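You operate a simulated robot arm through the tools that you are given. There is no shell and no other tool.

The job below is to be done with a simulated robot arm. You get a single attempt, and the scene is never put back.

## Task
Set the arc in the brown fixture to white light, middle step.
Fine: plug of the green adapter in the beige box and slider in before you switch its purple socket on.
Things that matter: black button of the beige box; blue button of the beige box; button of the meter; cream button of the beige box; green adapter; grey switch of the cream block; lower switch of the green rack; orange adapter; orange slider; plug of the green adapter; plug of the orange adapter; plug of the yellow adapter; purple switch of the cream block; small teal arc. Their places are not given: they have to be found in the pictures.

Only the result counts: the job must be done as asked and must still hold three seconds after the hand-in. Knocking over, shifting, dropping, spilling or breaking anything else fails it.

## Robot
A 6-joint arm with a two-finger parallel gripper, fixed in place. Base frame: the origin is on the floor under the middle of its stand, x ahead of it, y to its left, z up; the work surface is at about z = 0.804. Readings come in m, rad, newtons and seconds.
With the tool pointing down near the work surface it reaches from about 0.24 to 0.64 m from the base axis. Its first joint turns from -1.152 to 1.152 rad. Payload 2.7 kg.
Tool frame: the origin (TCP) lies between the finger pads and is the grasp point; the fingertips stand 0.023 m ahead of it; z points along the fingers, y is the line along which they close. Largest opening 0.094 m; finger width 0.038, thickness 0.01; the body of the gripper, 0.054 by 0.096 m, starts 0.039 m behind the TCP.
Orientation is that of the tool frame in the base frame, as [roll, pitch, yaw] about the fixed x, y, z axes, in that order (R = Rz(yaw) Ry(pitch) Rx(roll)). With the fingers straight down and closing along the base's y, the tool's x points along the base's -x, its y along +y and its z along -z.

## Interface
- The arm moves only by the tool drive_tool. Its argument "moves" is a list of rows, each an object of numbers (a shift or turn left out is 0, a gripper value left out holds the last): "dx", "dy", "dz": the shift along the tool's x, y, z in m; "rx", "ry", "rz": the turn, a rotation vector about the tool's x, y, z in rad; "grip": the finger opening in m, from 0 to 0.094. In form: [{"dx": .., "dy": .., "dz": .., "rx": .., "ry": .., "rz": .., "grip": ..}, ...]. A call has 1 to 20 rows; each row shifts and turns the commanded pose from where the row before left it, along the tool's axes as they then stand. Each row takes 0.2 s and may step no farther than 0.05 m and 0.15 rad from the row before; otherwise, or with a gripper value out of range, the whole call is refused. Where a pose cannot be reached the arm comes as near as it can. A force on the tool above 60 N (or 10 N above the force at the start of the call, whichever is more), or a blocked arm, ends the call early, and 0.2 s more pass. Each finger travels about 0.045 m/s and halts on what it meets, pressing with about 22 N; the grip force reading is that of the motor and also rises with nothing between the fingers. The clock runs only during rows and for 0.2 s after the last one: add rows that do not move to give the fingers time. The reply holds the time, the measured pose of the TCP, the force on the tool along the base axes, the opening and the grip force, in the units named above and with some noise, with the torque about the TCP (base axes, N m) and any sound that the robot's microphone picked up, and new pictures: "views" is both (left out), scene, wrist or none.
- Cameras (640 x 400 px; columns grow to the right, rows downward): "scene" is fixed at [0.0832, -0.4332, 1.4091]; the picture's right is [0.73, -0.69, 0.00], its down [-0.37, -0.39, -0.85] and it looks along [0.58, 0.62, -0.53] (base axes); focal length 306 px, centre (320, 200). "wrist" rides on the gripper at [0.086, 0.016, -0.074] in the tool frame; the picture's right is [-0.18, 0.98, 0.00], its down [-0.58, -0.11, -0.81] and it looks along [-0.79, -0.15, 0.59] (tool axes); focal length 243 px, centre (320, 200).
- locate(camera, pixels): there is no depth. For up to 12 entries [column, row, z] of the newest picture of that camera ("zoom" is the newest enlarged one), the place [x, y] in the base frame at which the ray of that pixel passes the height z, good to about 0.002 m. No time passes.
- zoom(camera, box): a new picture of the part [left, top, right, bottom] of that camera's present view, enlarged. No time passes.
- close_job(): hands the job in; it is judged then, once.

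Unless the task says otherwise, let go and move clear before handing in.

The tools are called after "Call:" by a JSON object that holds its "fn" and its "kwargs". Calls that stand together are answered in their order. drive_tool: Moves the arm, as the interface text tells. Its arguments: {"type":"object","properties":{"moves":{"type":"array","items":{"type":"object","properties":{"dx":{"type":"number"},"dy":{"type":"number"},"dz":{"type":"number"},"rx":{"type":"number"},"ry":{"type":"number"},"rz":{"type":"number"},"grip":{"type":"number"}}}},"views":{"type":"string","enum":["both","scene","wrist","none"]}},"required":["moves"]} The other tools are called the same way: locate (camera, pixels) gives the place at which the rays of pixels pass given heights; zoom (camera, box) takes an enlarged picture of a part of a camera's view; close_job () hands the job in.

At the start:

```text
t: 0.0
eef_pos: [0.4589, 0.0791, 1.1699]
orientation: [3.141, 0.0, 3.141]
force: [0.5, -0.1, 0.6]
wrist_torque: [0.01, -0.02, -0.01]
grip_width: 0.0942
finger_force: 0.1
```

scene: 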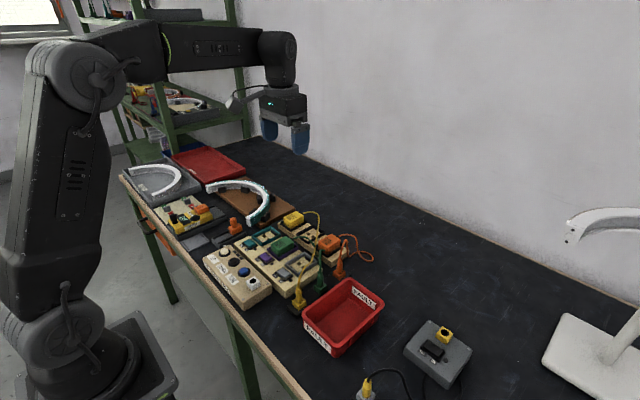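
wrist: 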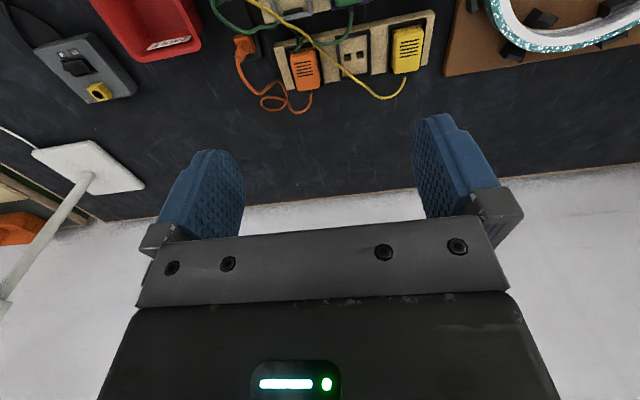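

The scene picture shows a beige box near (237,275), a cream block near (280,260), a brown fixture with an arc near (250,200), and a grey meter at (438,350). I'll zoom in to identify the parts.

Call:
{"fn": "zoom", "kwargs": {"camera": "scene", "box": [190, 200, 390, 325]}}

Call:
{"fn": "zoom", "kwargs": {"camera": "scene", "box": [110, 140, 310, 265]}}

Call:
{"fn": "zoom", "kwargs": {"camera": "scene", "box": [330, 275, 530, 400]}}

Call:
{"fn": "zoom", "kwargs": {"camera": "wrist", "box": [200, 0, 460, 160]}}

```text
3.20 times, centred on (290, 262) of scene
```

zoom: 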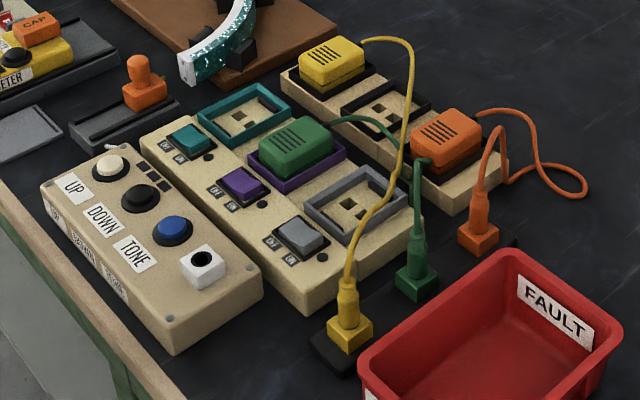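

```text
3.20 times, centred on (210, 202) of scene
```

zoom: 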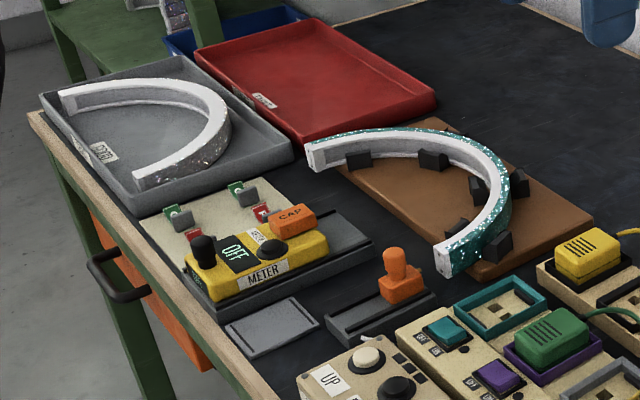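

```text
3.20 times, centred on (430, 338) of scene
```

zoom: 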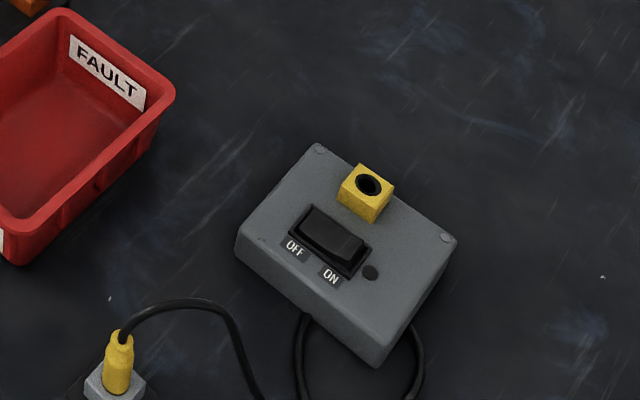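

```text
2.46 times, centred on (330, 80) of wrist
```

zoom: 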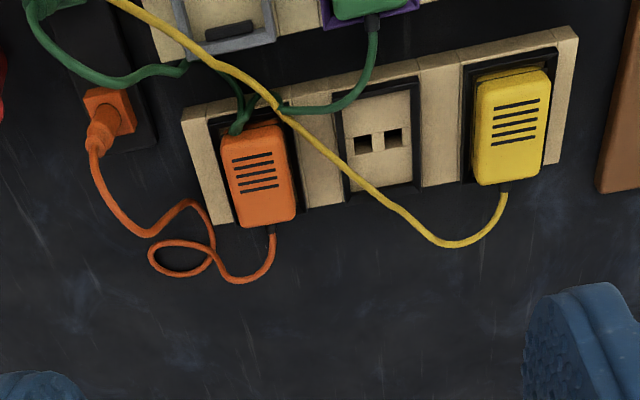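

The zooms show the beige box with UP, DOWN and TONE buttons and a white jack at (254,281), the green plug parked at (320,283), and an orange slider at (235,226). I'll locate these points at several assumed heights.

Call:
{"fn": "locate", "kwargs": {"camera": "scene", "pixels": [[224, 252, 0.85], [234, 262, 0.85], [244, 271, 0.85], [254, 281, 0.86], [266, 257, 0.87], [320, 284, 0.82], [235, 226, 0.82], [284, 244, 0.87], [299, 299, 0.82], [340, 272, 0.82], [255, 220, 0.84], [284, 273, 0.86]]}}

Call:
{"fn": "locate", "kwargs": {"camera": "scene", "pixels": [[203, 258, 0.85], [245, 308, 0.84], [272, 292, 0.84], [214, 246, 0.81], [245, 231, 0.81], [305, 311, 0.82], [358, 290, 0.84], [303, 325, 0.84], [440, 350, 0.85], [300, 255, 0.86], [318, 241, 0.84], [206, 187, 0.86]]}}

```text
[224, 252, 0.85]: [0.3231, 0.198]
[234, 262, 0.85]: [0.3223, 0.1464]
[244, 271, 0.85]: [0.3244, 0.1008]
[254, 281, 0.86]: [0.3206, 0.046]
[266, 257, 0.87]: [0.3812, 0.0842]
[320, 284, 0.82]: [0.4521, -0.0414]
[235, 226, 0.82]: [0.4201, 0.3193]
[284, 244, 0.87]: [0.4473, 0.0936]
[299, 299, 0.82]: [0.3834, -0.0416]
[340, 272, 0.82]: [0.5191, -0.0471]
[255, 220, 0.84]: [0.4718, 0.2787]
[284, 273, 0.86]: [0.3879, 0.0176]
```

```text
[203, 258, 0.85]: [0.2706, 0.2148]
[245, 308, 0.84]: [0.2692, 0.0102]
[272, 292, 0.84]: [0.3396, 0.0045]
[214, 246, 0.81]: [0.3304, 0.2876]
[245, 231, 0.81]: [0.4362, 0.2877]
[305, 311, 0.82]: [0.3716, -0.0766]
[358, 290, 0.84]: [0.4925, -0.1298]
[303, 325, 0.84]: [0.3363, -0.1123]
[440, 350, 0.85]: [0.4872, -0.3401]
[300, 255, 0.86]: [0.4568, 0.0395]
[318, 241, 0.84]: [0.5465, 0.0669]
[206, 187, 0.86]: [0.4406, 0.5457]
```

The beige box lies around x 0.27–0.34, y 0.01–0.21, and the slider track runs along x at y≈0.29. I'll draw the arm back and tilt it so the wrist camera looks down on the box.

Call:
{"fn": "drive_tool", "kwargs": {"moves": [{"dx": 0.03}, {"dx": 0.03}, {"dx": 0.03}, {"dx": 0.03, "dy": 0.02}, {"ry": 0.12}, {"ry": 0.12}, {"ry": 0.12}, {"ry": 0.12}, {}]}}

```text
t: 2.0
eef_pos: [0.3382, 0.0986, 1.1699]
orientation: [3.14, -0.483, 3.14]
force: [0.7, 0.0, 0.7]
wrist_torque: [0.02, 0.0, 0.0]
grip_width: 0.0943
finger_force: 0.0
```

scene: 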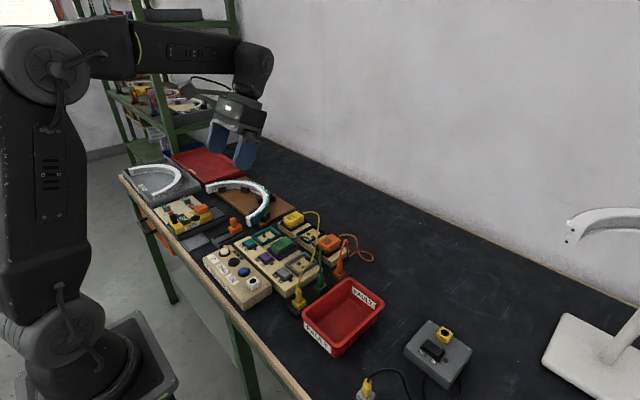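
wrist: 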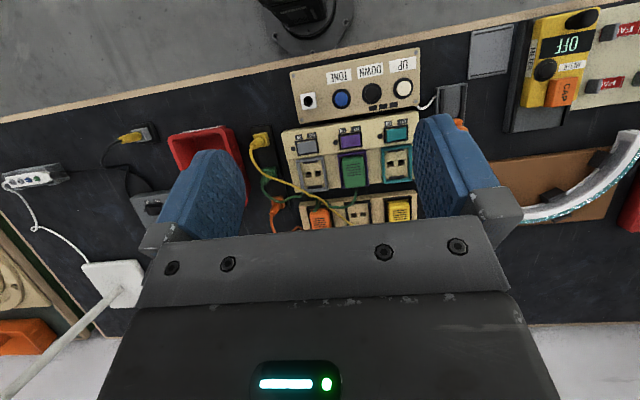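

The wrist view now shows the box, block and adapters from above, with a white wire running from the beige box to the slider track near (430,100). I'll zoom in on each.

Call:
{"fn": "zoom", "kwargs": {"camera": "wrist", "box": [230, 40, 480, 196]}}

Call:
{"fn": "zoom", "kwargs": {"camera": "wrist", "box": [390, 0, 640, 156]}}

Call:
{"fn": "zoom", "kwargs": {"camera": "wrist", "box": [230, 120, 330, 240]}}

Call:
{"fn": "zoom", "kwargs": {"camera": "scene", "box": [190, 200, 290, 262]}}

```text
2.56 times, centred on (355, 118) of wrist
```

zoom: 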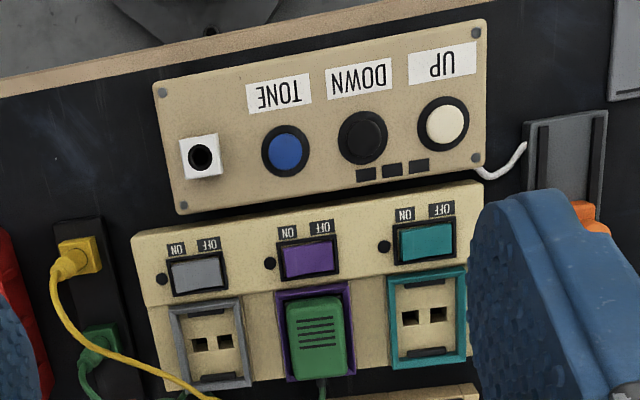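

```text
2.56 times, centred on (515, 78) of wrist
```

zoom: 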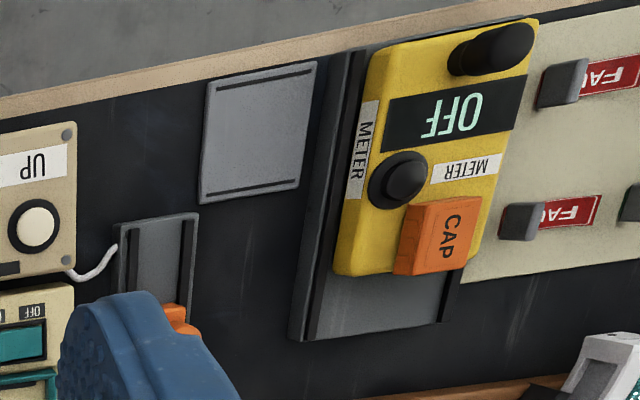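

```text
3.33 times, centred on (280, 180) of wrist
```

zoom: 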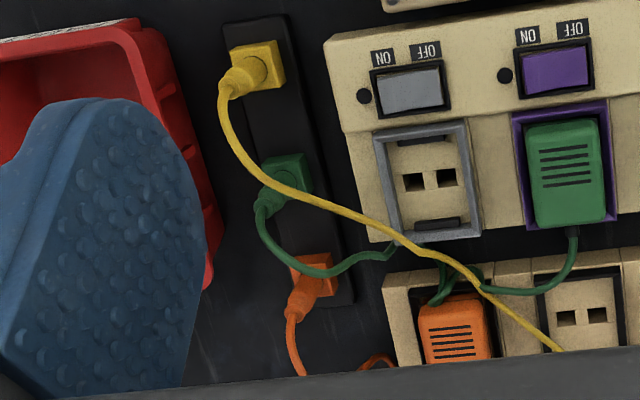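

```text
6.40 times, centred on (240, 231) of scene
```

zoom: 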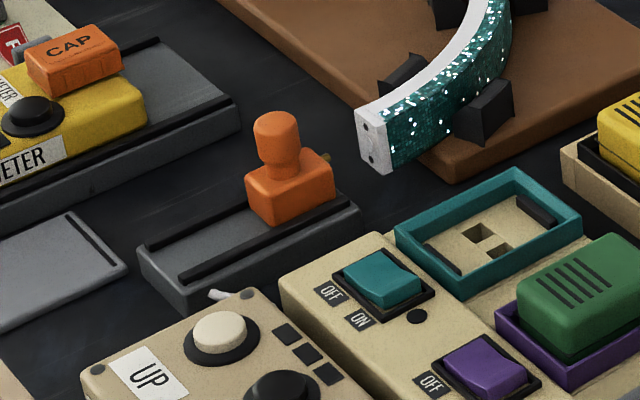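

The slider block carries small gold pins facing the arc's end, and the orange block sits at the +x end of its track at (258,185) in the scene zoom. I'll move the wrist camera above the slider and arc end for a close look.

Call:
{"fn": "drive_tool", "kwargs": {"moves": [{"dx": -0.0267, "dy": 0.0285, "dz": 0.018}, {"dx": -0.0267, "dy": 0.0285, "dz": 0.018}, {"dx": -0.0267, "dy": 0.0285, "dz": 0.018}, {"dx": -0.0267, "dy": 0.0285, "dz": 0.018}, {"dx": -0.0267, "dy": 0.0285, "dz": 0.018}, {"dx": -0.0267, "dy": 0.0285, "dz": 0.018}, {}]}}

```text
t: 3.6
eef_pos: [0.4338, 0.2691, 0.9993]
orientation: [3.14, -0.48, -3.141]
force: [0.4, 0.2, -0.2]
wrist_torque: [-0.05, 0.0, 0.04]
grip_width: 0.094
finger_force: 0.0
```

scene: 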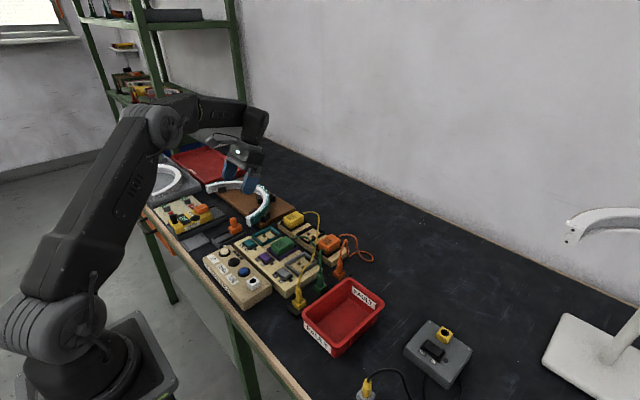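
wrist: 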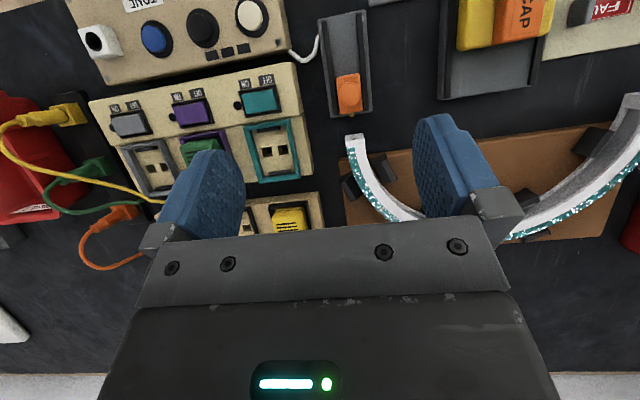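

The slider is at (348,92) and the arc end at (353,140) in the wrist view. I'll zoom in there and on the plug row.

Call:
{"fn": "zoom", "kwargs": {"camera": "wrist", "box": [300, 10, 460, 110]}}

Call:
{"fn": "zoom", "kwargs": {"camera": "wrist", "box": [300, 60, 460, 160]}}

Call:
{"fn": "zoom", "kwargs": {"camera": "wrist", "box": [0, 70, 160, 270]}}

Call:
{"fn": "zoom", "kwargs": {"camera": "wrist", "box": [60, 0, 320, 162]}}

Call:
{"fn": "zoom", "kwargs": {"camera": "scene", "box": [280, 240, 380, 320]}}

```text
4.00 times, centred on (380, 60) of wrist
```

zoom: 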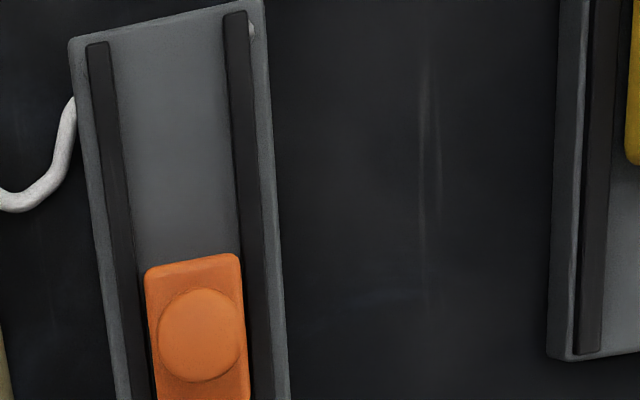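

```text
4.00 times, centred on (380, 110) of wrist
```

zoom: 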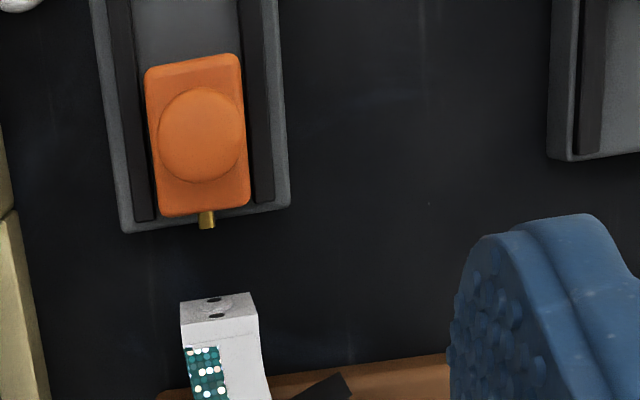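

```text
2.00 times, centred on (80, 170) of wrist
```

zoom: 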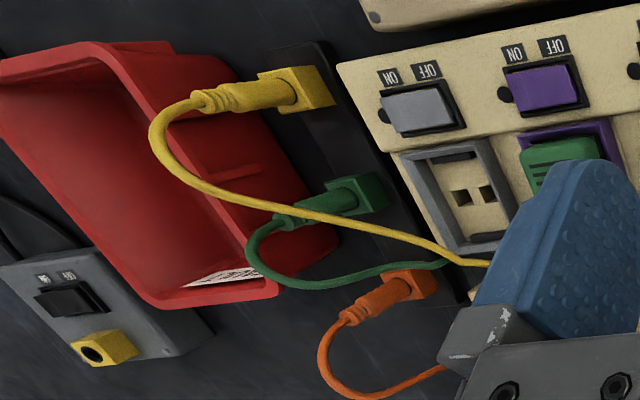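

```text
2.46 times, centred on (190, 81) of wrist
```

zoom: 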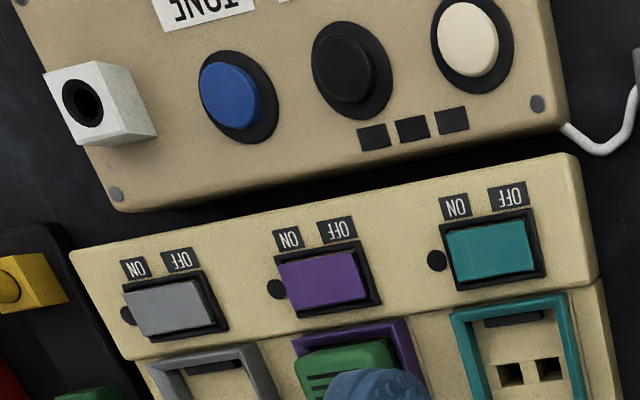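

```text
5.00 times, centred on (330, 280) of scene
```

zoom: 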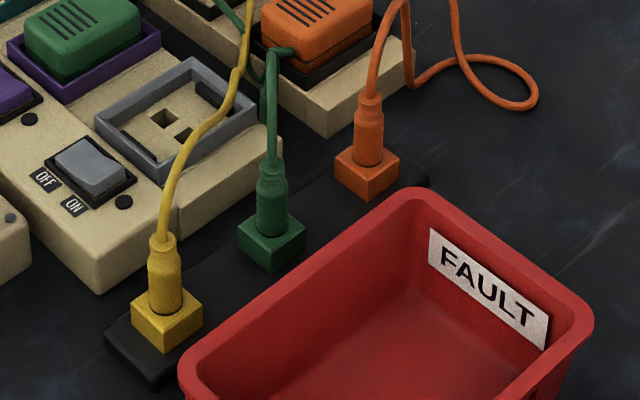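

The slider's gold pin at (351,116) faces the arc's end face with two contact dots at (354,136). I'll triangulate the heights using both cameras.

Call:
{"fn": "locate", "kwargs": {"camera": "wrist", "pixels": [[350.5, 93.75, 0.84], [350.5, 93.75, 0.86], [350.5, 93.75, 0.88], [351.75, 116.5, 0.82], [351.75, 116.5, 0.84], [351.75, 116.5, 0.86], [353.5, 134.8, 0.82], [353.5, 134.8, 0.84], [353.5, 134.8, 0.86], [351.75, 75, 0.84], [331, 118, 0.815], [372, 112, 0.815]]}}

Call:
{"fn": "locate", "kwargs": {"camera": "scene", "pixels": [[233.1, 218.4, 0.84], [233.1, 218.4, 0.86], [233.1, 218.4, 0.88], [240.9, 224.5, 0.82], [240.9, 224.5, 0.84], [240.9, 224.5, 0.86], [247, 219.8, 0.82], [247, 219.8, 0.84], [247, 219.8, 0.86], [248.2, 224.2, 0.82], [248.2, 224.2, 0.84], [248.2, 224.2, 0.86]]}}

```text
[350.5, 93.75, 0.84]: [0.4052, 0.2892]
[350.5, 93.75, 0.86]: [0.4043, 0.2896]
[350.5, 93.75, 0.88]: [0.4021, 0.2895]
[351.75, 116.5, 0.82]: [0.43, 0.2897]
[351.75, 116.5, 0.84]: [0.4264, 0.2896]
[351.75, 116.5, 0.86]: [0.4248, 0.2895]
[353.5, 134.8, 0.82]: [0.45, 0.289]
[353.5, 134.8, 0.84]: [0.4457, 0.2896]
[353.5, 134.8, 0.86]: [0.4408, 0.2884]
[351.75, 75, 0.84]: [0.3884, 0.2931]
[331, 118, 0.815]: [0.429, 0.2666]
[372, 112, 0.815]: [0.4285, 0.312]
```

```text
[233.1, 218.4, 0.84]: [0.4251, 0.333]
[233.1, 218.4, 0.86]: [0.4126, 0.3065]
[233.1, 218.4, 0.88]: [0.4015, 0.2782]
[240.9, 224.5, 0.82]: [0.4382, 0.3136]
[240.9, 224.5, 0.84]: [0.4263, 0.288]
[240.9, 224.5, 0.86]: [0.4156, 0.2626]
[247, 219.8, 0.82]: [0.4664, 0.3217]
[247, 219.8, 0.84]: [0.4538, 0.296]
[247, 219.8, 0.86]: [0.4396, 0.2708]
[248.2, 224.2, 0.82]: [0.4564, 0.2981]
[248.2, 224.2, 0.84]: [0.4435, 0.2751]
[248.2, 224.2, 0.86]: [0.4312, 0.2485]
```

The pin tip is at about (0.427, 0.289, 0.839) and the arc contacts at x≈0.447, so the slider must move about 2 cm toward +x. Next I'll move the wrist camera over the plug row and jack.

Call:
{"fn": "drive_tool", "kwargs": {"moves": [{"dy": -0.044}, {"dy": -0.044}, {"dy": -0.044}, {"dy": -0.044}, {"dy": -0.044}, {"dy": -0.044}, {}]}}

```text
t: 5.2
eef_pos: [0.4348, 0.0038, 0.9957]
orientation: [3.141, -0.479, 3.141]
force: [0.7, -0.5, -0.2]
wrist_torque: [0.02, 0.02, 0.05]
grip_width: 0.0942
finger_force: 0.0
```

scene: 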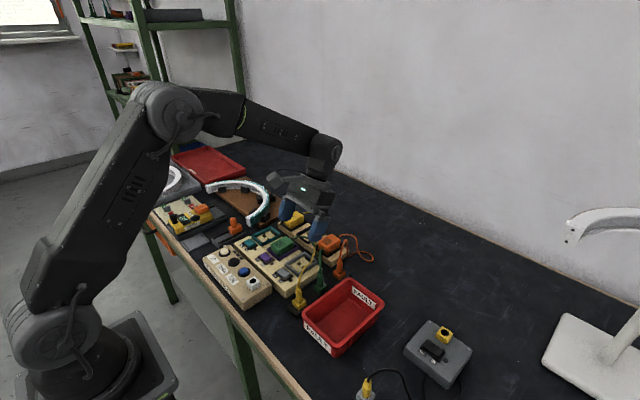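
wrist: 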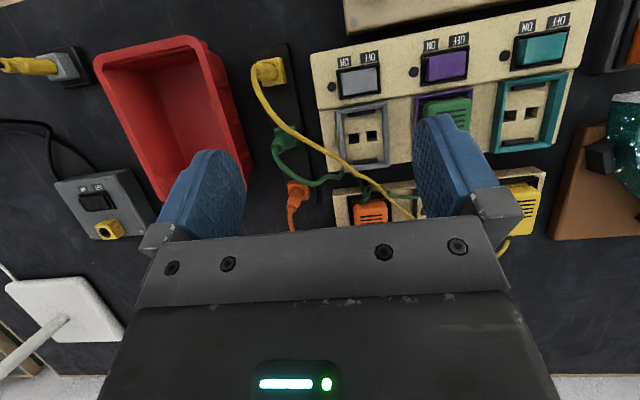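

The plug row is now near (285,145) in the wrist view. I'll zoom in there and on the switches.

Call:
{"fn": "zoom", "kwargs": {"camera": "wrist", "box": [220, 30, 420, 155]}}

Call:
{"fn": "zoom", "kwargs": {"camera": "wrist", "box": [235, 110, 345, 230]}}

Call:
{"fn": "zoom", "kwargs": {"camera": "wrist", "box": [400, 0, 600, 125]}}

```text
3.20 times, centred on (320, 92) of wrist
```

zoom: 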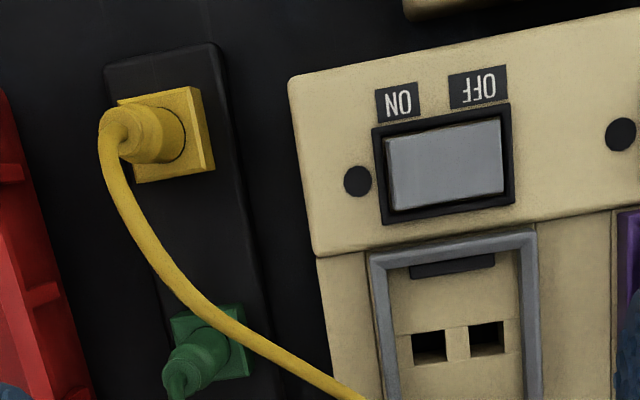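

```text
3.33 times, centred on (290, 170) of wrist
```

zoom: 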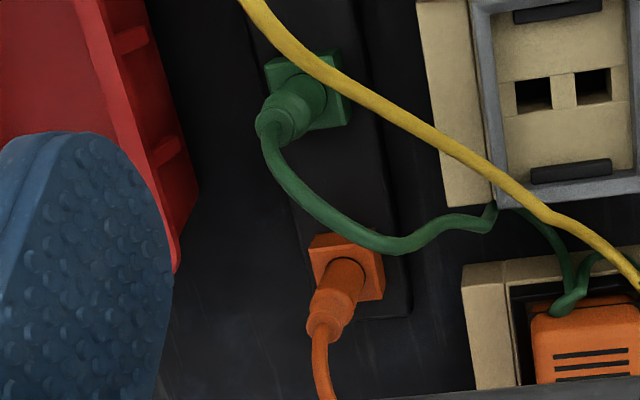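

```text
3.20 times, centred on (500, 62) of wrist
```

zoom: 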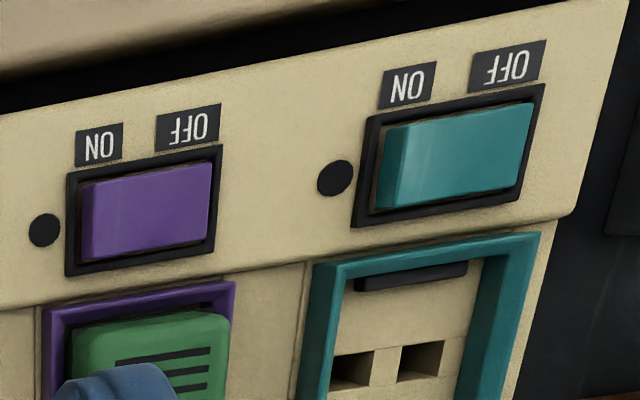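

All rockers show the OFF side down. I'll triangulate the green plug's entry ring and its top end, plus the jack, from both cameras.

Call:
{"fn": "locate", "kwargs": {"camera": "wrist", "pixels": [[286.4, 139.4, 0.82], [286.4, 139.4, 0.83], [286.4, 139.4, 0.84], [275.6, 147.2, 0.86], [275.6, 147.2, 0.87], [275.6, 147.2, 0.88], [270, 72, 0.83], [297, 196, 0.83]]}}

Call:
{"fn": "locate", "kwargs": {"camera": "scene", "pixels": [[320.4, 286.4, 0.82], [320.4, 286.4, 0.83], [320.4, 286.4, 0.84], [320.2, 273.6, 0.86], [320.2, 273.6, 0.87], [320.2, 273.6, 0.88], [299, 301, 0.83], [340, 273, 0.83], [253.5, 280.5, 0.86], [253.5, 280.5, 0.87], [253.5, 280.5, 0.88]]}}

Call:
{"fn": "zoom", "kwargs": {"camera": "scene", "box": [220, 255, 284, 295]}}

Call:
{"fn": "zoom", "kwargs": {"camera": "scene", "box": [288, 255, 352, 295]}}

```text
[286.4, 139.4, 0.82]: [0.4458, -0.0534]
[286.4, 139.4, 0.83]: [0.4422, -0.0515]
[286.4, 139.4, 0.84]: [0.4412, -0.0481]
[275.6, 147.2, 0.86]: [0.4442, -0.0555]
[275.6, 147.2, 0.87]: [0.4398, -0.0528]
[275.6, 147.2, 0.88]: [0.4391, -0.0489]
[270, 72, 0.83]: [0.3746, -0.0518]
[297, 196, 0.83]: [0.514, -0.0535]
```

```text
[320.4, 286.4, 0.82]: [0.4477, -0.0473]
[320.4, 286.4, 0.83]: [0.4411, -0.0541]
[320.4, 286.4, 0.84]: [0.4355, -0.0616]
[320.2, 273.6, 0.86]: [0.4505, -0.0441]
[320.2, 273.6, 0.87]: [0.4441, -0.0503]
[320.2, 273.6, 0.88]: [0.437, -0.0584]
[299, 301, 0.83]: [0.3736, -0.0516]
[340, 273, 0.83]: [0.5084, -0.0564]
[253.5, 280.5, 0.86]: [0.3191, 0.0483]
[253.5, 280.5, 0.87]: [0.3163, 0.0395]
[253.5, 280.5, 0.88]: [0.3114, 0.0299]
```

```text
10.00 times, centred on (252, 275) of scene
```

zoom: 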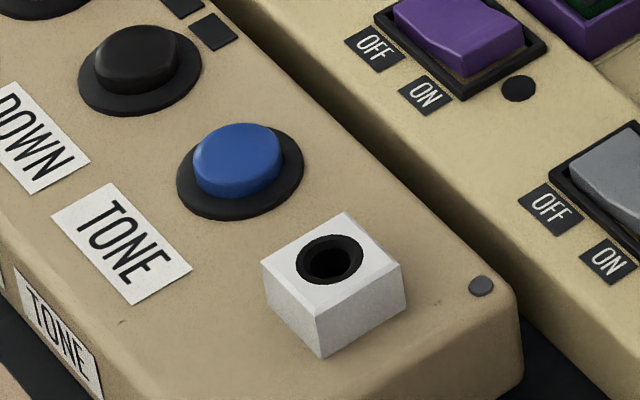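

```text
10.00 times, centred on (320, 275) of scene
```

zoom: 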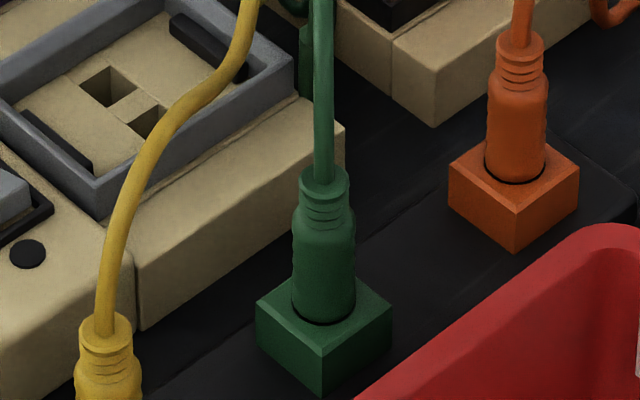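

The green plug stands upright at about (0.4415, -0.0525), with its body from z≈0.828 to 0.858 and its neck top at 0.872. I'll check how the yellow cable passes by, plus the bin rim and the block edge.

Call:
{"fn": "locate", "kwargs": {"camera": "wrist", "pixels": [[257, 95, 0.85], [257, 95, 0.92], [275, 118, 0.85], [275, 118, 0.92], [290, 131, 0.85], [290, 131, 0.92], [320, 148, 0.85], [320, 148, 0.92], [345, 163, 0.85], [345, 163, 0.92]]}}

Call:
{"fn": "locate", "kwargs": {"camera": "scene", "pixels": [[299, 280, 0.85], [299, 280, 0.92], [304.5, 268, 0.85], [304.5, 268, 0.92], [311.5, 261, 0.85], [311.5, 261, 0.92], [314, 254, 0.85], [314, 254, 0.92]]}}

Call:
{"fn": "locate", "kwargs": {"camera": "wrist", "pixels": [[198, 38, 0.86], [250, 160, 0.86], [311, 55, 0.86], [333, 165, 0.86], [233, 100, 0.86], [225, 130, 0.86]]}}

Call:
{"fn": "zoom", "kwargs": {"camera": "scene", "box": [270, 200, 398, 280]}}

```text
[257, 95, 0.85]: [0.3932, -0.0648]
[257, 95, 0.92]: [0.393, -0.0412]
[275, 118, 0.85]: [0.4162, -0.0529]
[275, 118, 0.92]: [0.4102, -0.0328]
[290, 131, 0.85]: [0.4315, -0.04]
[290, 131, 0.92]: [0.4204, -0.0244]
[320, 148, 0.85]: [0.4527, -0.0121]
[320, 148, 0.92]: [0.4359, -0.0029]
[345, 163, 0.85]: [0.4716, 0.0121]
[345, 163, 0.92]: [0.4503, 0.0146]
```

```text
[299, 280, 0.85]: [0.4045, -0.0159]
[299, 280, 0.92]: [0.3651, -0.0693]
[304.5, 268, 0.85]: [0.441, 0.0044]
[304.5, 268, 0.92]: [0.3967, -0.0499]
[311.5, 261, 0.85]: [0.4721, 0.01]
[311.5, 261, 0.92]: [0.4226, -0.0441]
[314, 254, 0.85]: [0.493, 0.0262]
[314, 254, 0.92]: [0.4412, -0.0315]
```

```text
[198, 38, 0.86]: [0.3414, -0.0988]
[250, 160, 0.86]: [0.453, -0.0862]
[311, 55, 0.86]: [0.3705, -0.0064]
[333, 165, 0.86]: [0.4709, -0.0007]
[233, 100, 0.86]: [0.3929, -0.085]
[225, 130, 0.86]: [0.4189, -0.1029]
```

```text
5.00 times, centred on (334, 240) of scene
```

zoom: 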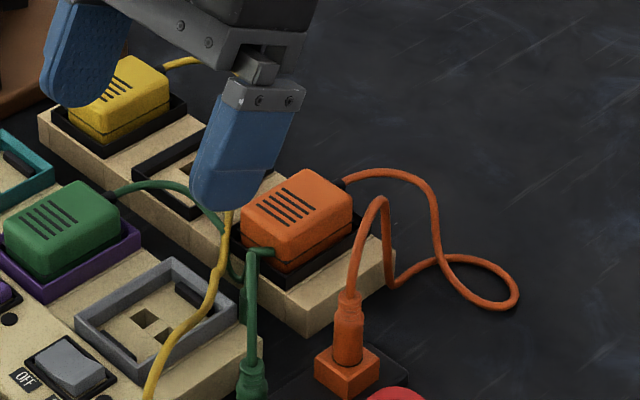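

The yellow cable arches past the green plug at about z=0.90, so I'll grip that plug later from the bin side with a tilted hand. First I'll level the tool, close the fingers and go above the track behind the orange knob at (0.403, 0.289).

Call:
{"fn": "drive_tool", "kwargs": {"moves": [{"ry": -0.12, "grip": 0}, {"ry": -0.12}, {"ry": -0.12}, {"ry": -0.12}, {"dx": 0.0114, "dy": 0.0408}, {"dx": 0.0114, "dy": 0.0408}, {"dx": 0.0114, "dy": 0.0408}, {"dx": 0.0114, "dy": 0.0408}, {"dx": 0.0114, "dy": 0.0408}, {"dx": 0.0114, "dy": 0.0408}, {"dx": 0.0114, "dy": 0.0408}, {}]}}

```text
t: 7.8
eef_pos: [0.3523, 0.2897, 0.9987]
orientation: [-3.141, 0.001, -3.141]
force: [0.9, 0.2, -0.1]
wrist_torque: [0.0, 0.01, -0.04]
grip_width: 0.0001
finger_force: 21.9
```

scene: 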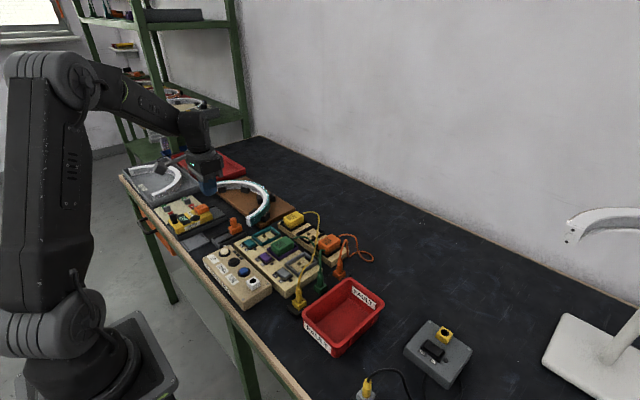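
wrist: 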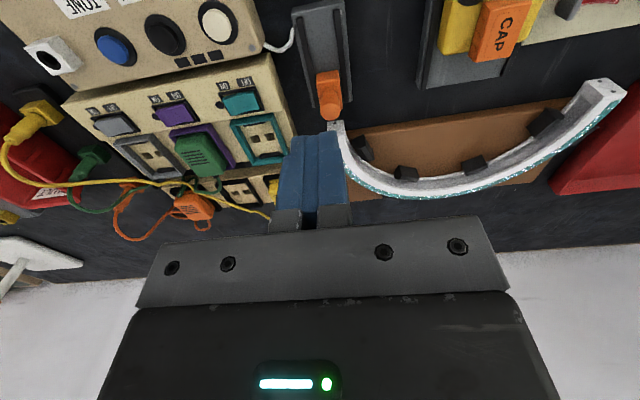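

The closed fingers hang behind the slider. This view also shows the jack at (48,58) and the buttons, so I'll zoom there to fix their heights.

Call:
{"fn": "zoom", "kwargs": {"camera": "wrist", "box": [0, 0, 256, 160]}}

Call:
{"fn": "zoom", "kwargs": {"camera": "wrist", "box": [270, 30, 398, 140]}}

```text
2.50 times, centred on (128, 80) of wrist
```

zoom: 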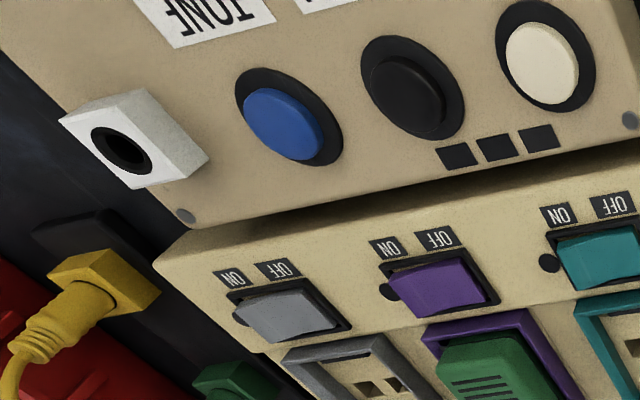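

```text
3.64 times, centred on (334, 85) of wrist
```

zoom: 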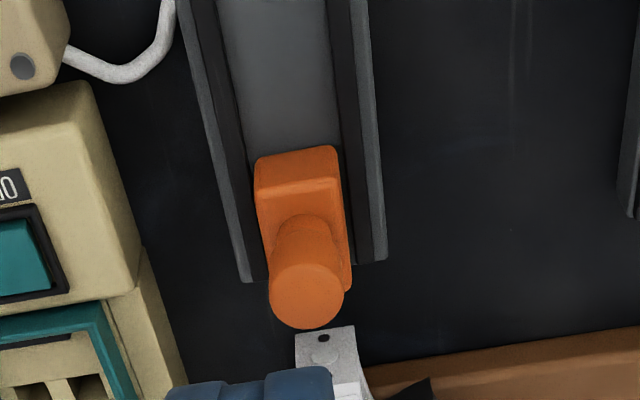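

I'll triangulate the jack hole, the button tops, and the purple rocker from both views.

Call:
{"fn": "locate", "kwargs": {"camera": "wrist", "pixels": [[48.4, 60, 0.85], [48.4, 60, 0.86], [48.4, 60, 0.87], [48.4, 60, 0.88], [113.2, 49.2, 0.85], [113.2, 49.2, 0.86], [113.2, 49.2, 0.87], [162, 36.8, 0.86], [216.8, 24.8, 0.86], [166, 116, 0.85], [166, 116, 0.86], [166, 116, 0.87]]}}

Call:
{"fn": "locate", "kwargs": {"camera": "scene", "pixels": [[253, 281, 0.85], [253, 281, 0.86], [253, 281, 0.87], [253, 281, 0.88], [243.7, 270.8, 0.85], [243.7, 270.8, 0.86], [243.7, 270.8, 0.87], [233.5, 261, 0.86], [224, 251.5, 0.86], [268, 259.5, 0.85], [268, 259.5, 0.86], [268, 259.5, 0.87]]}}

Call:
{"fn": "locate", "kwargs": {"camera": "wrist", "pixels": [[330, 106, 0.872], [328, 91, 0.85], [329.5, 72.5, 0.85], [330, 70, 0.83], [331, 110, 0.85], [314, 106, 0.82], [348, 102, 0.82], [334.5, 122.7, 0.845], [315, 20, 0.82]]}}

```text
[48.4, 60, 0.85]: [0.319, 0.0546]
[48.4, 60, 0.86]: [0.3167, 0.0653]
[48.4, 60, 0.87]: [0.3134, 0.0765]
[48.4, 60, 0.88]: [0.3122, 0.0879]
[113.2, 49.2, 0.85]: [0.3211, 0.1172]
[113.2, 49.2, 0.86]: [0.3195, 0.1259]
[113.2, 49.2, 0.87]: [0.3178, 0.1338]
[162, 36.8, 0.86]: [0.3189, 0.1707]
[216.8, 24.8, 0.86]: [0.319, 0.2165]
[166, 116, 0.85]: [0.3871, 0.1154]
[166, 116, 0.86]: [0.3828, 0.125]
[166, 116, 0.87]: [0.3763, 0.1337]
```

```text
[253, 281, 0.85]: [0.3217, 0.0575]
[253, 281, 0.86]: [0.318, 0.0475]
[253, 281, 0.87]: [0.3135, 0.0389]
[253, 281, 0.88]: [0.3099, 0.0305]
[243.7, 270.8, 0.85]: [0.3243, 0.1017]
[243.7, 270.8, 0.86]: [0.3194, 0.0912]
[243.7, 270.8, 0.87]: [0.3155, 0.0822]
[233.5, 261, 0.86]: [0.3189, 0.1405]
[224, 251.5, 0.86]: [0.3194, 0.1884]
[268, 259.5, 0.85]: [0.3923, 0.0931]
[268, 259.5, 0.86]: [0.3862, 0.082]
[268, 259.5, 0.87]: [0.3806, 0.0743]
```

```text
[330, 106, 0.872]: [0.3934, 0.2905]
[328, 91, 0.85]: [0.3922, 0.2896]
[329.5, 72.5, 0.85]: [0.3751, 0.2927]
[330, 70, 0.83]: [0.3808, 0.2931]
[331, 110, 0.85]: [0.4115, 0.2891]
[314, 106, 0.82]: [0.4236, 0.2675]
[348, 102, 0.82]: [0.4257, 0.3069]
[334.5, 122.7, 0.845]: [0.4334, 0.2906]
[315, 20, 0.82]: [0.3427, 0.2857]
```

Triangulation gives the jack top at about (0.320, 0.056, 0.8515), the button tops at z≈0.842, and the slider knob at (0.403, 0.290) with its top at z≈0.87. I'll lower the closed fingers behind the knob.

Call:
{"fn": "drive_tool", "kwargs": {"moves": [{"dz": 0.03}, {"dz": 0.03}, {"dz": 0.03}, {"dz": 0.028}, {}]}}

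Call:
{"fn": "zoom", "kwargs": {"camera": "scene", "box": [190, 190, 290, 252]}}

```text
t: 9.0
eef_pos: [0.3532, 0.2907, 0.881]
orientation: [-3.14, 0.001, -3.141]
force: [0.9, -0.5, -0.3]
wrist_torque: [-0.01, 0.01, -0.02]
grip_width: 0.0001
finger_force: 21.4
```

scene: 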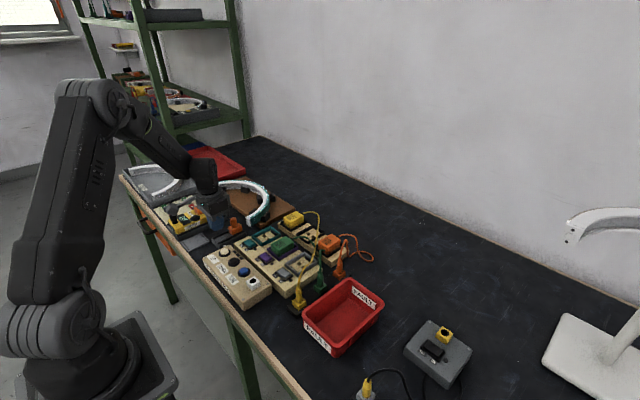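
wrist: 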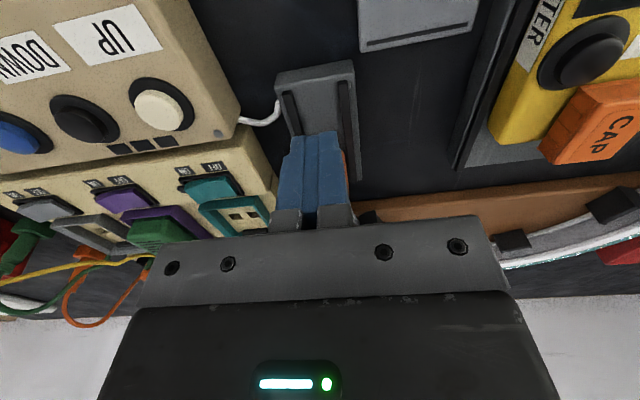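

```text
6.40 times, centred on (240, 221) of scene
```

zoom: 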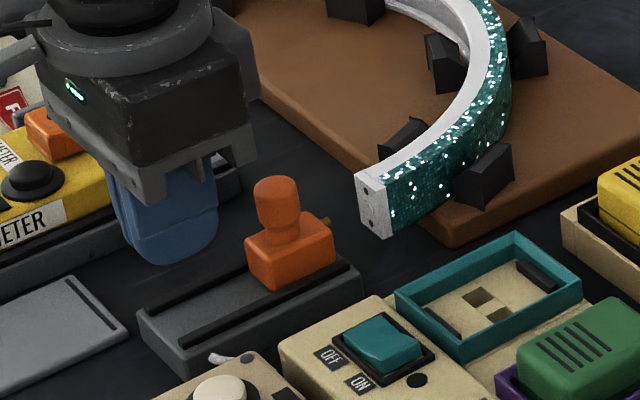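

The fingers sit behind the knob, which is at (278,200) in the zoom. I'll advance toward +x in small steps and watch the force.

Call:
{"fn": "drive_tool", "kwargs": {"moves": [{"dx": -0.006}, {"dx": -0.006}, {"dx": -0.004}, {"dx": -0.003}, {"dx": -0.003}, {"dx": -0.003}, {}], "views": "scene"}}

Call:
{"fn": "zoom", "kwargs": {"camera": "scene", "box": [190, 190, 290, 252]}}

```text
t: 10.6
eef_pos: [0.3756, 0.2896, 0.8828]
orientation: [3.142, 0.001, 3.139]
force: [-2.4, 0.1, 1.6]
wrist_torque: [-0.01, 0.03, 0.01]
grip_width: 0.0
finger_force: 22.3
```

scene: 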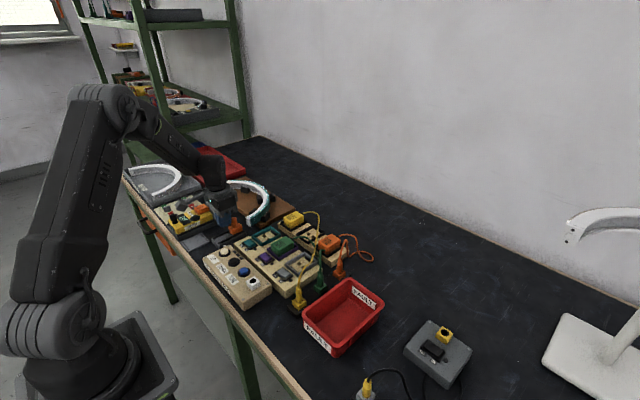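

```text
6.40 times, centred on (240, 221) of scene
```

zoom: 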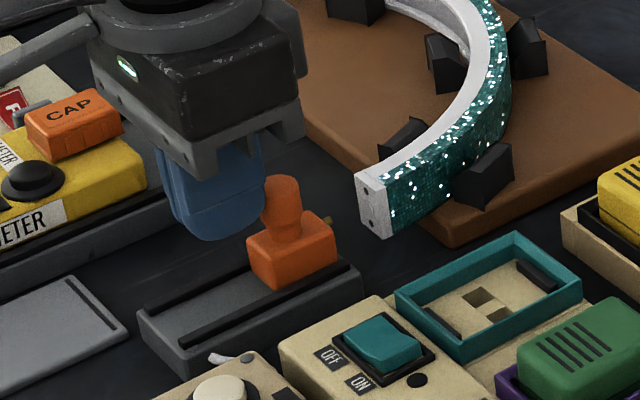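

The fingers now touch the knob with about 2.4 N and the slider is just starting to move. I'll keep pushing in small steps.

Call:
{"fn": "drive_tool", "kwargs": {"moves": [{"dx": -0.003}, {"dx": -0.003}, {"dx": -0.003}, {"dx": -0.003}, {}], "views": "scene"}}

Call:
{"fn": "zoom", "kwargs": {"camera": "scene", "box": [190, 190, 290, 252]}}

```text
t: 11.8
eef_pos: [0.3898, 0.2903, 0.8823]
orientation: [-3.142, 0.0, -3.141]
force: [0.0, 0.6, -0.1]
wrist_torque: [-0.02, 0.04, 0.0]
grip_width: 0.0
finger_force: 22.1
```

scene: 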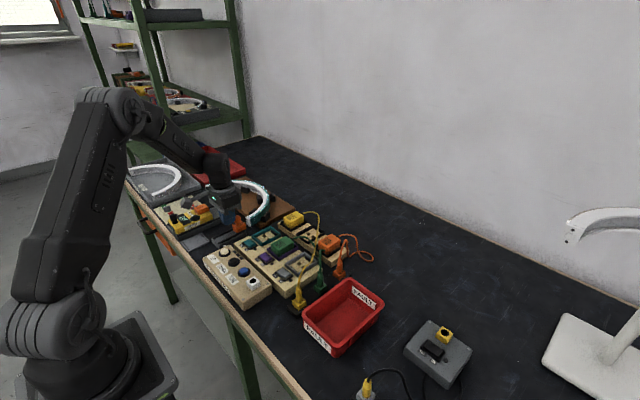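

```text
6.40 times, centred on (240, 221) of scene
```

zoom: 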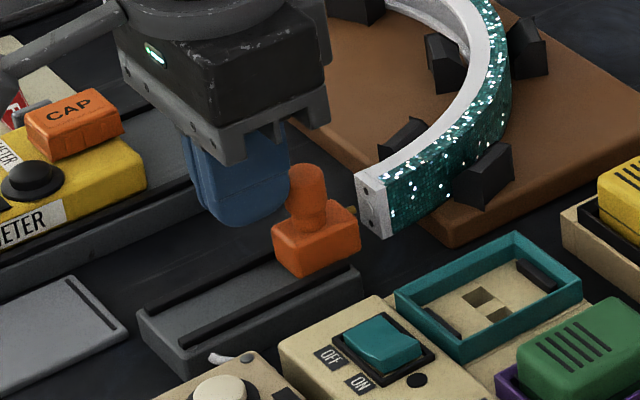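

The slider advanced and its pin is nearly at the arc face at (357,207) in the zoom. I'll continue in 2 mm steps.

Call:
{"fn": "drive_tool", "kwargs": {"moves": [{"dx": -0.002}, {"dx": -0.002}, {}], "views": "scene"}}

Call:
{"fn": "zoom", "kwargs": {"camera": "scene", "box": [220, 200, 260, 225]}}

```text
t: 12.6
eef_pos: [0.3933, 0.2913, 0.8827]
orientation: [3.142, 0.001, 3.141]
force: [-0.3, 0.0, -0.5]
wrist_torque: [-0.03, 0.01, -0.03]
grip_width: 0.0
finger_force: 22.3
```

scene: 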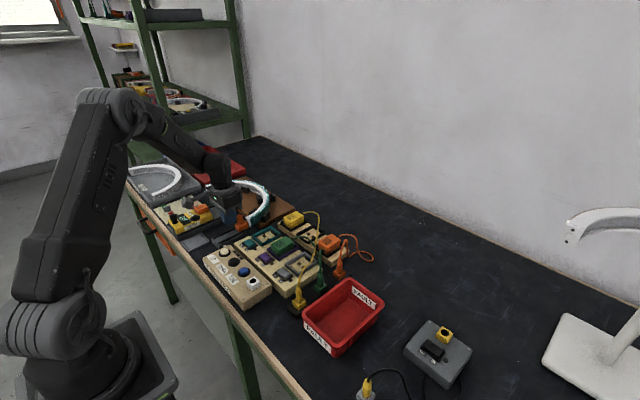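

```text
16.00 times, centred on (240, 212) of scene
```

zoom: 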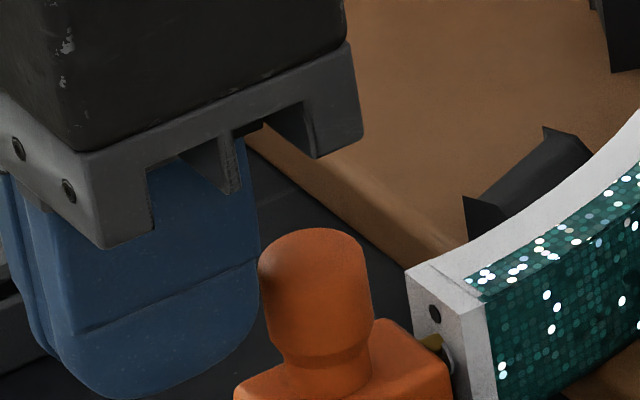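

The pin at (430,343) in the zoom is reaching the arc's contact hole with almost no resistance. I'll keep pushing in 2 mm steps until it seats.

Call:
{"fn": "drive_tool", "kwargs": {"moves": [{"dx": -0.002}, {"dx": -0.002}, {}], "views": "none"}}

Call:
{"fn": "zoom", "kwargs": {"camera": "scene", "box": [220, 205, 268, 235]}}

```text
t: 13.4
eef_pos: [0.3968, 0.2907, 0.8811]
orientation: [-3.141, -0.001, -3.141]
force: [0.4, 0.2, 0.0]
wrist_torque: [0.01, -0.01, 0.02]
grip_width: 0.0001
finger_force: 22.2
```

```text
13.33 times, centred on (244, 220) of scene
```

zoom: 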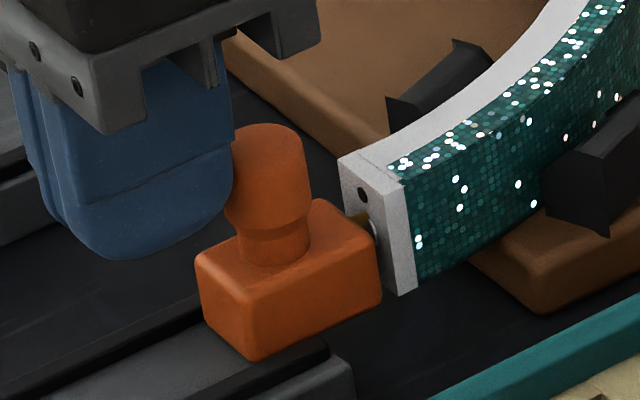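

The slider still moves freely, with the pin entering the silver ring at (368,225). I'll push further in 2 mm steps.

Call:
{"fn": "drive_tool", "kwargs": {"moves": [{"dx": -0.002}, {}], "views": "none"}}

Call:
{"fn": "zoom", "kwargs": {"camera": "scene", "box": [220, 205, 268, 235]}}

```text
t: 14.0
eef_pos: [0.3977, 0.2918, 0.8812]
orientation: [-3.141, -0.003, -3.142]
force: [-9.8, 0.6, 3.9]
wrist_torque: [-0.05, 0.05, 0.01]
grip_width: 0.0
finger_force: 22.3
```

```text
13.33 times, centred on (244, 220) of scene
```

zoom: 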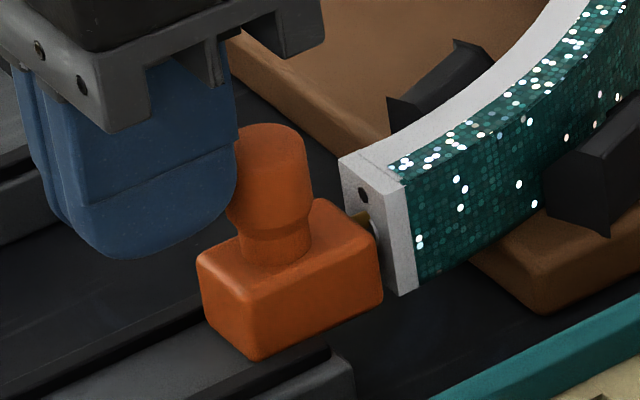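

The force rose to 9.8 N, so the slider has reached its stop after about 22 mm of travel. I'll back off, rise and look from above.

Call:
{"fn": "drive_tool", "kwargs": {"moves": [{"dx": 0.01}, {"dx": 0.015}, {"dx": 0.01, "dz": -0.03}, {"dz": -0.04}, {"dz": -0.04, "dx": -0.03}, {"ry": 0.12, "dx": -0.03}, {"ry": 0.12}, {"ry": 0.12}, {"ry": 0.12}, {}], "views": "both"}}

Call:
{"fn": "zoom", "kwargs": {"camera": "wrist", "box": [290, 30, 450, 130]}}

Call:
{"fn": "zoom", "kwargs": {"camera": "scene", "box": [220, 205, 268, 235]}}

```text
t: 16.2
eef_pos: [0.4238, 0.2909, 0.9929]
orientation: [3.141, -0.482, 3.142]
force: [-0.3, 0.1, -0.5]
wrist_torque: [0.0, 0.01, 0.01]
grip_width: 0.0
finger_force: 21.4
```

scene: 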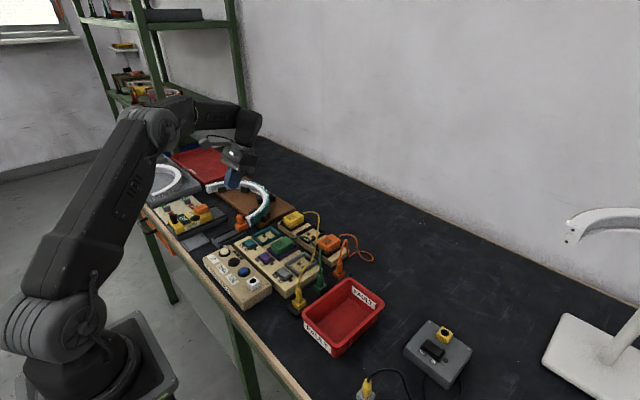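
wrist: 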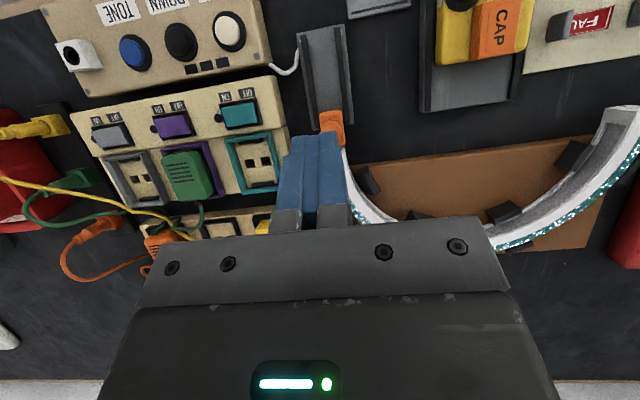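

```text
4.00 times, centred on (370, 80) of wrist
```

zoom: 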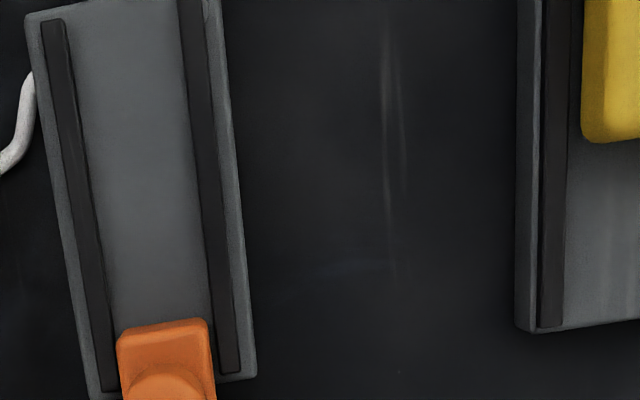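

```text
13.33 times, centred on (244, 220) of scene
```

zoom: 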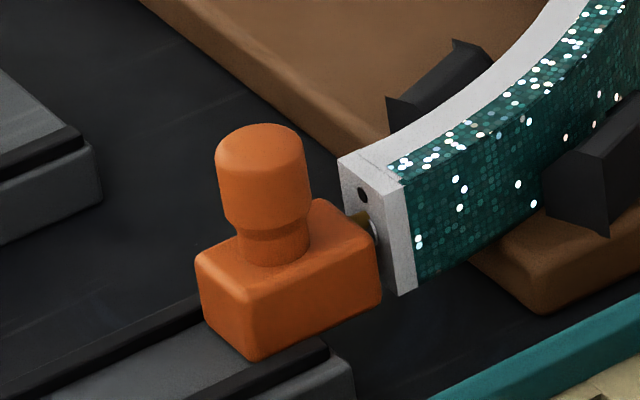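

The slider stayed put after I backed off. I'll take a tighter zoom of the contact and swing the wrist view for a clearer look.

Call:
{"fn": "zoom", "kwargs": {"camera": "scene", "box": [238, 210, 258, 230]}}

Call:
{"fn": "drive_tool", "kwargs": {"moves": [{"dx": -0.02, "dy": 0.02}, {"dx": -0.02, "dy": 0.02}, {"dx": -0.01, "dy": 0.03}, {}], "views": "wrist"}}

Call:
{"fn": "zoom", "kwargs": {"camera": "wrist", "box": [250, 30, 410, 130]}}

```text
16.00 times, centred on (248, 220) of scene
```

zoom: 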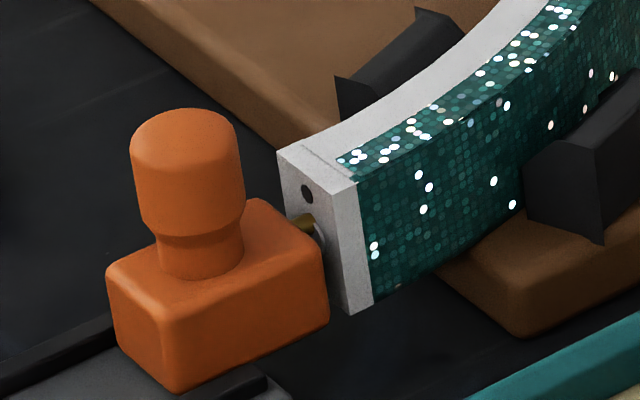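

```text
t: 17.2
eef_pos: [0.457, 0.3454, 0.9699]
orientation: [-3.141, -0.48, -3.141]
force: [-0.1, -0.1, -0.2]
wrist_torque: [0.01, 0.04, 0.02]
grip_width: 0.0005
finger_force: 22.4
out of reach, approached as far as the arm can: row 3
```

wrist: 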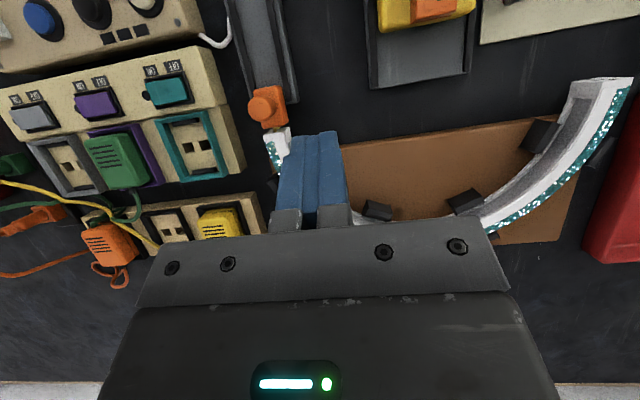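

```text
4.00 times, centred on (330, 80) of wrist
```

zoom: 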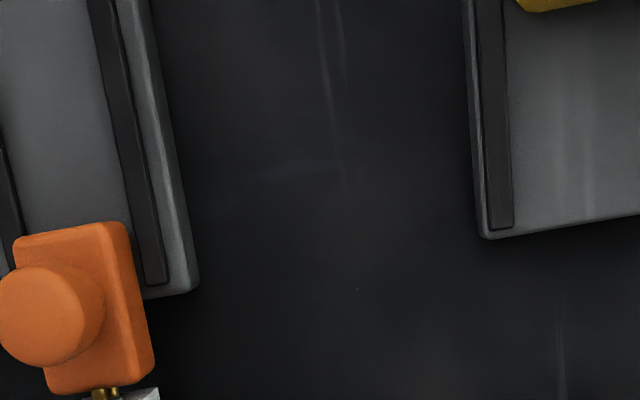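

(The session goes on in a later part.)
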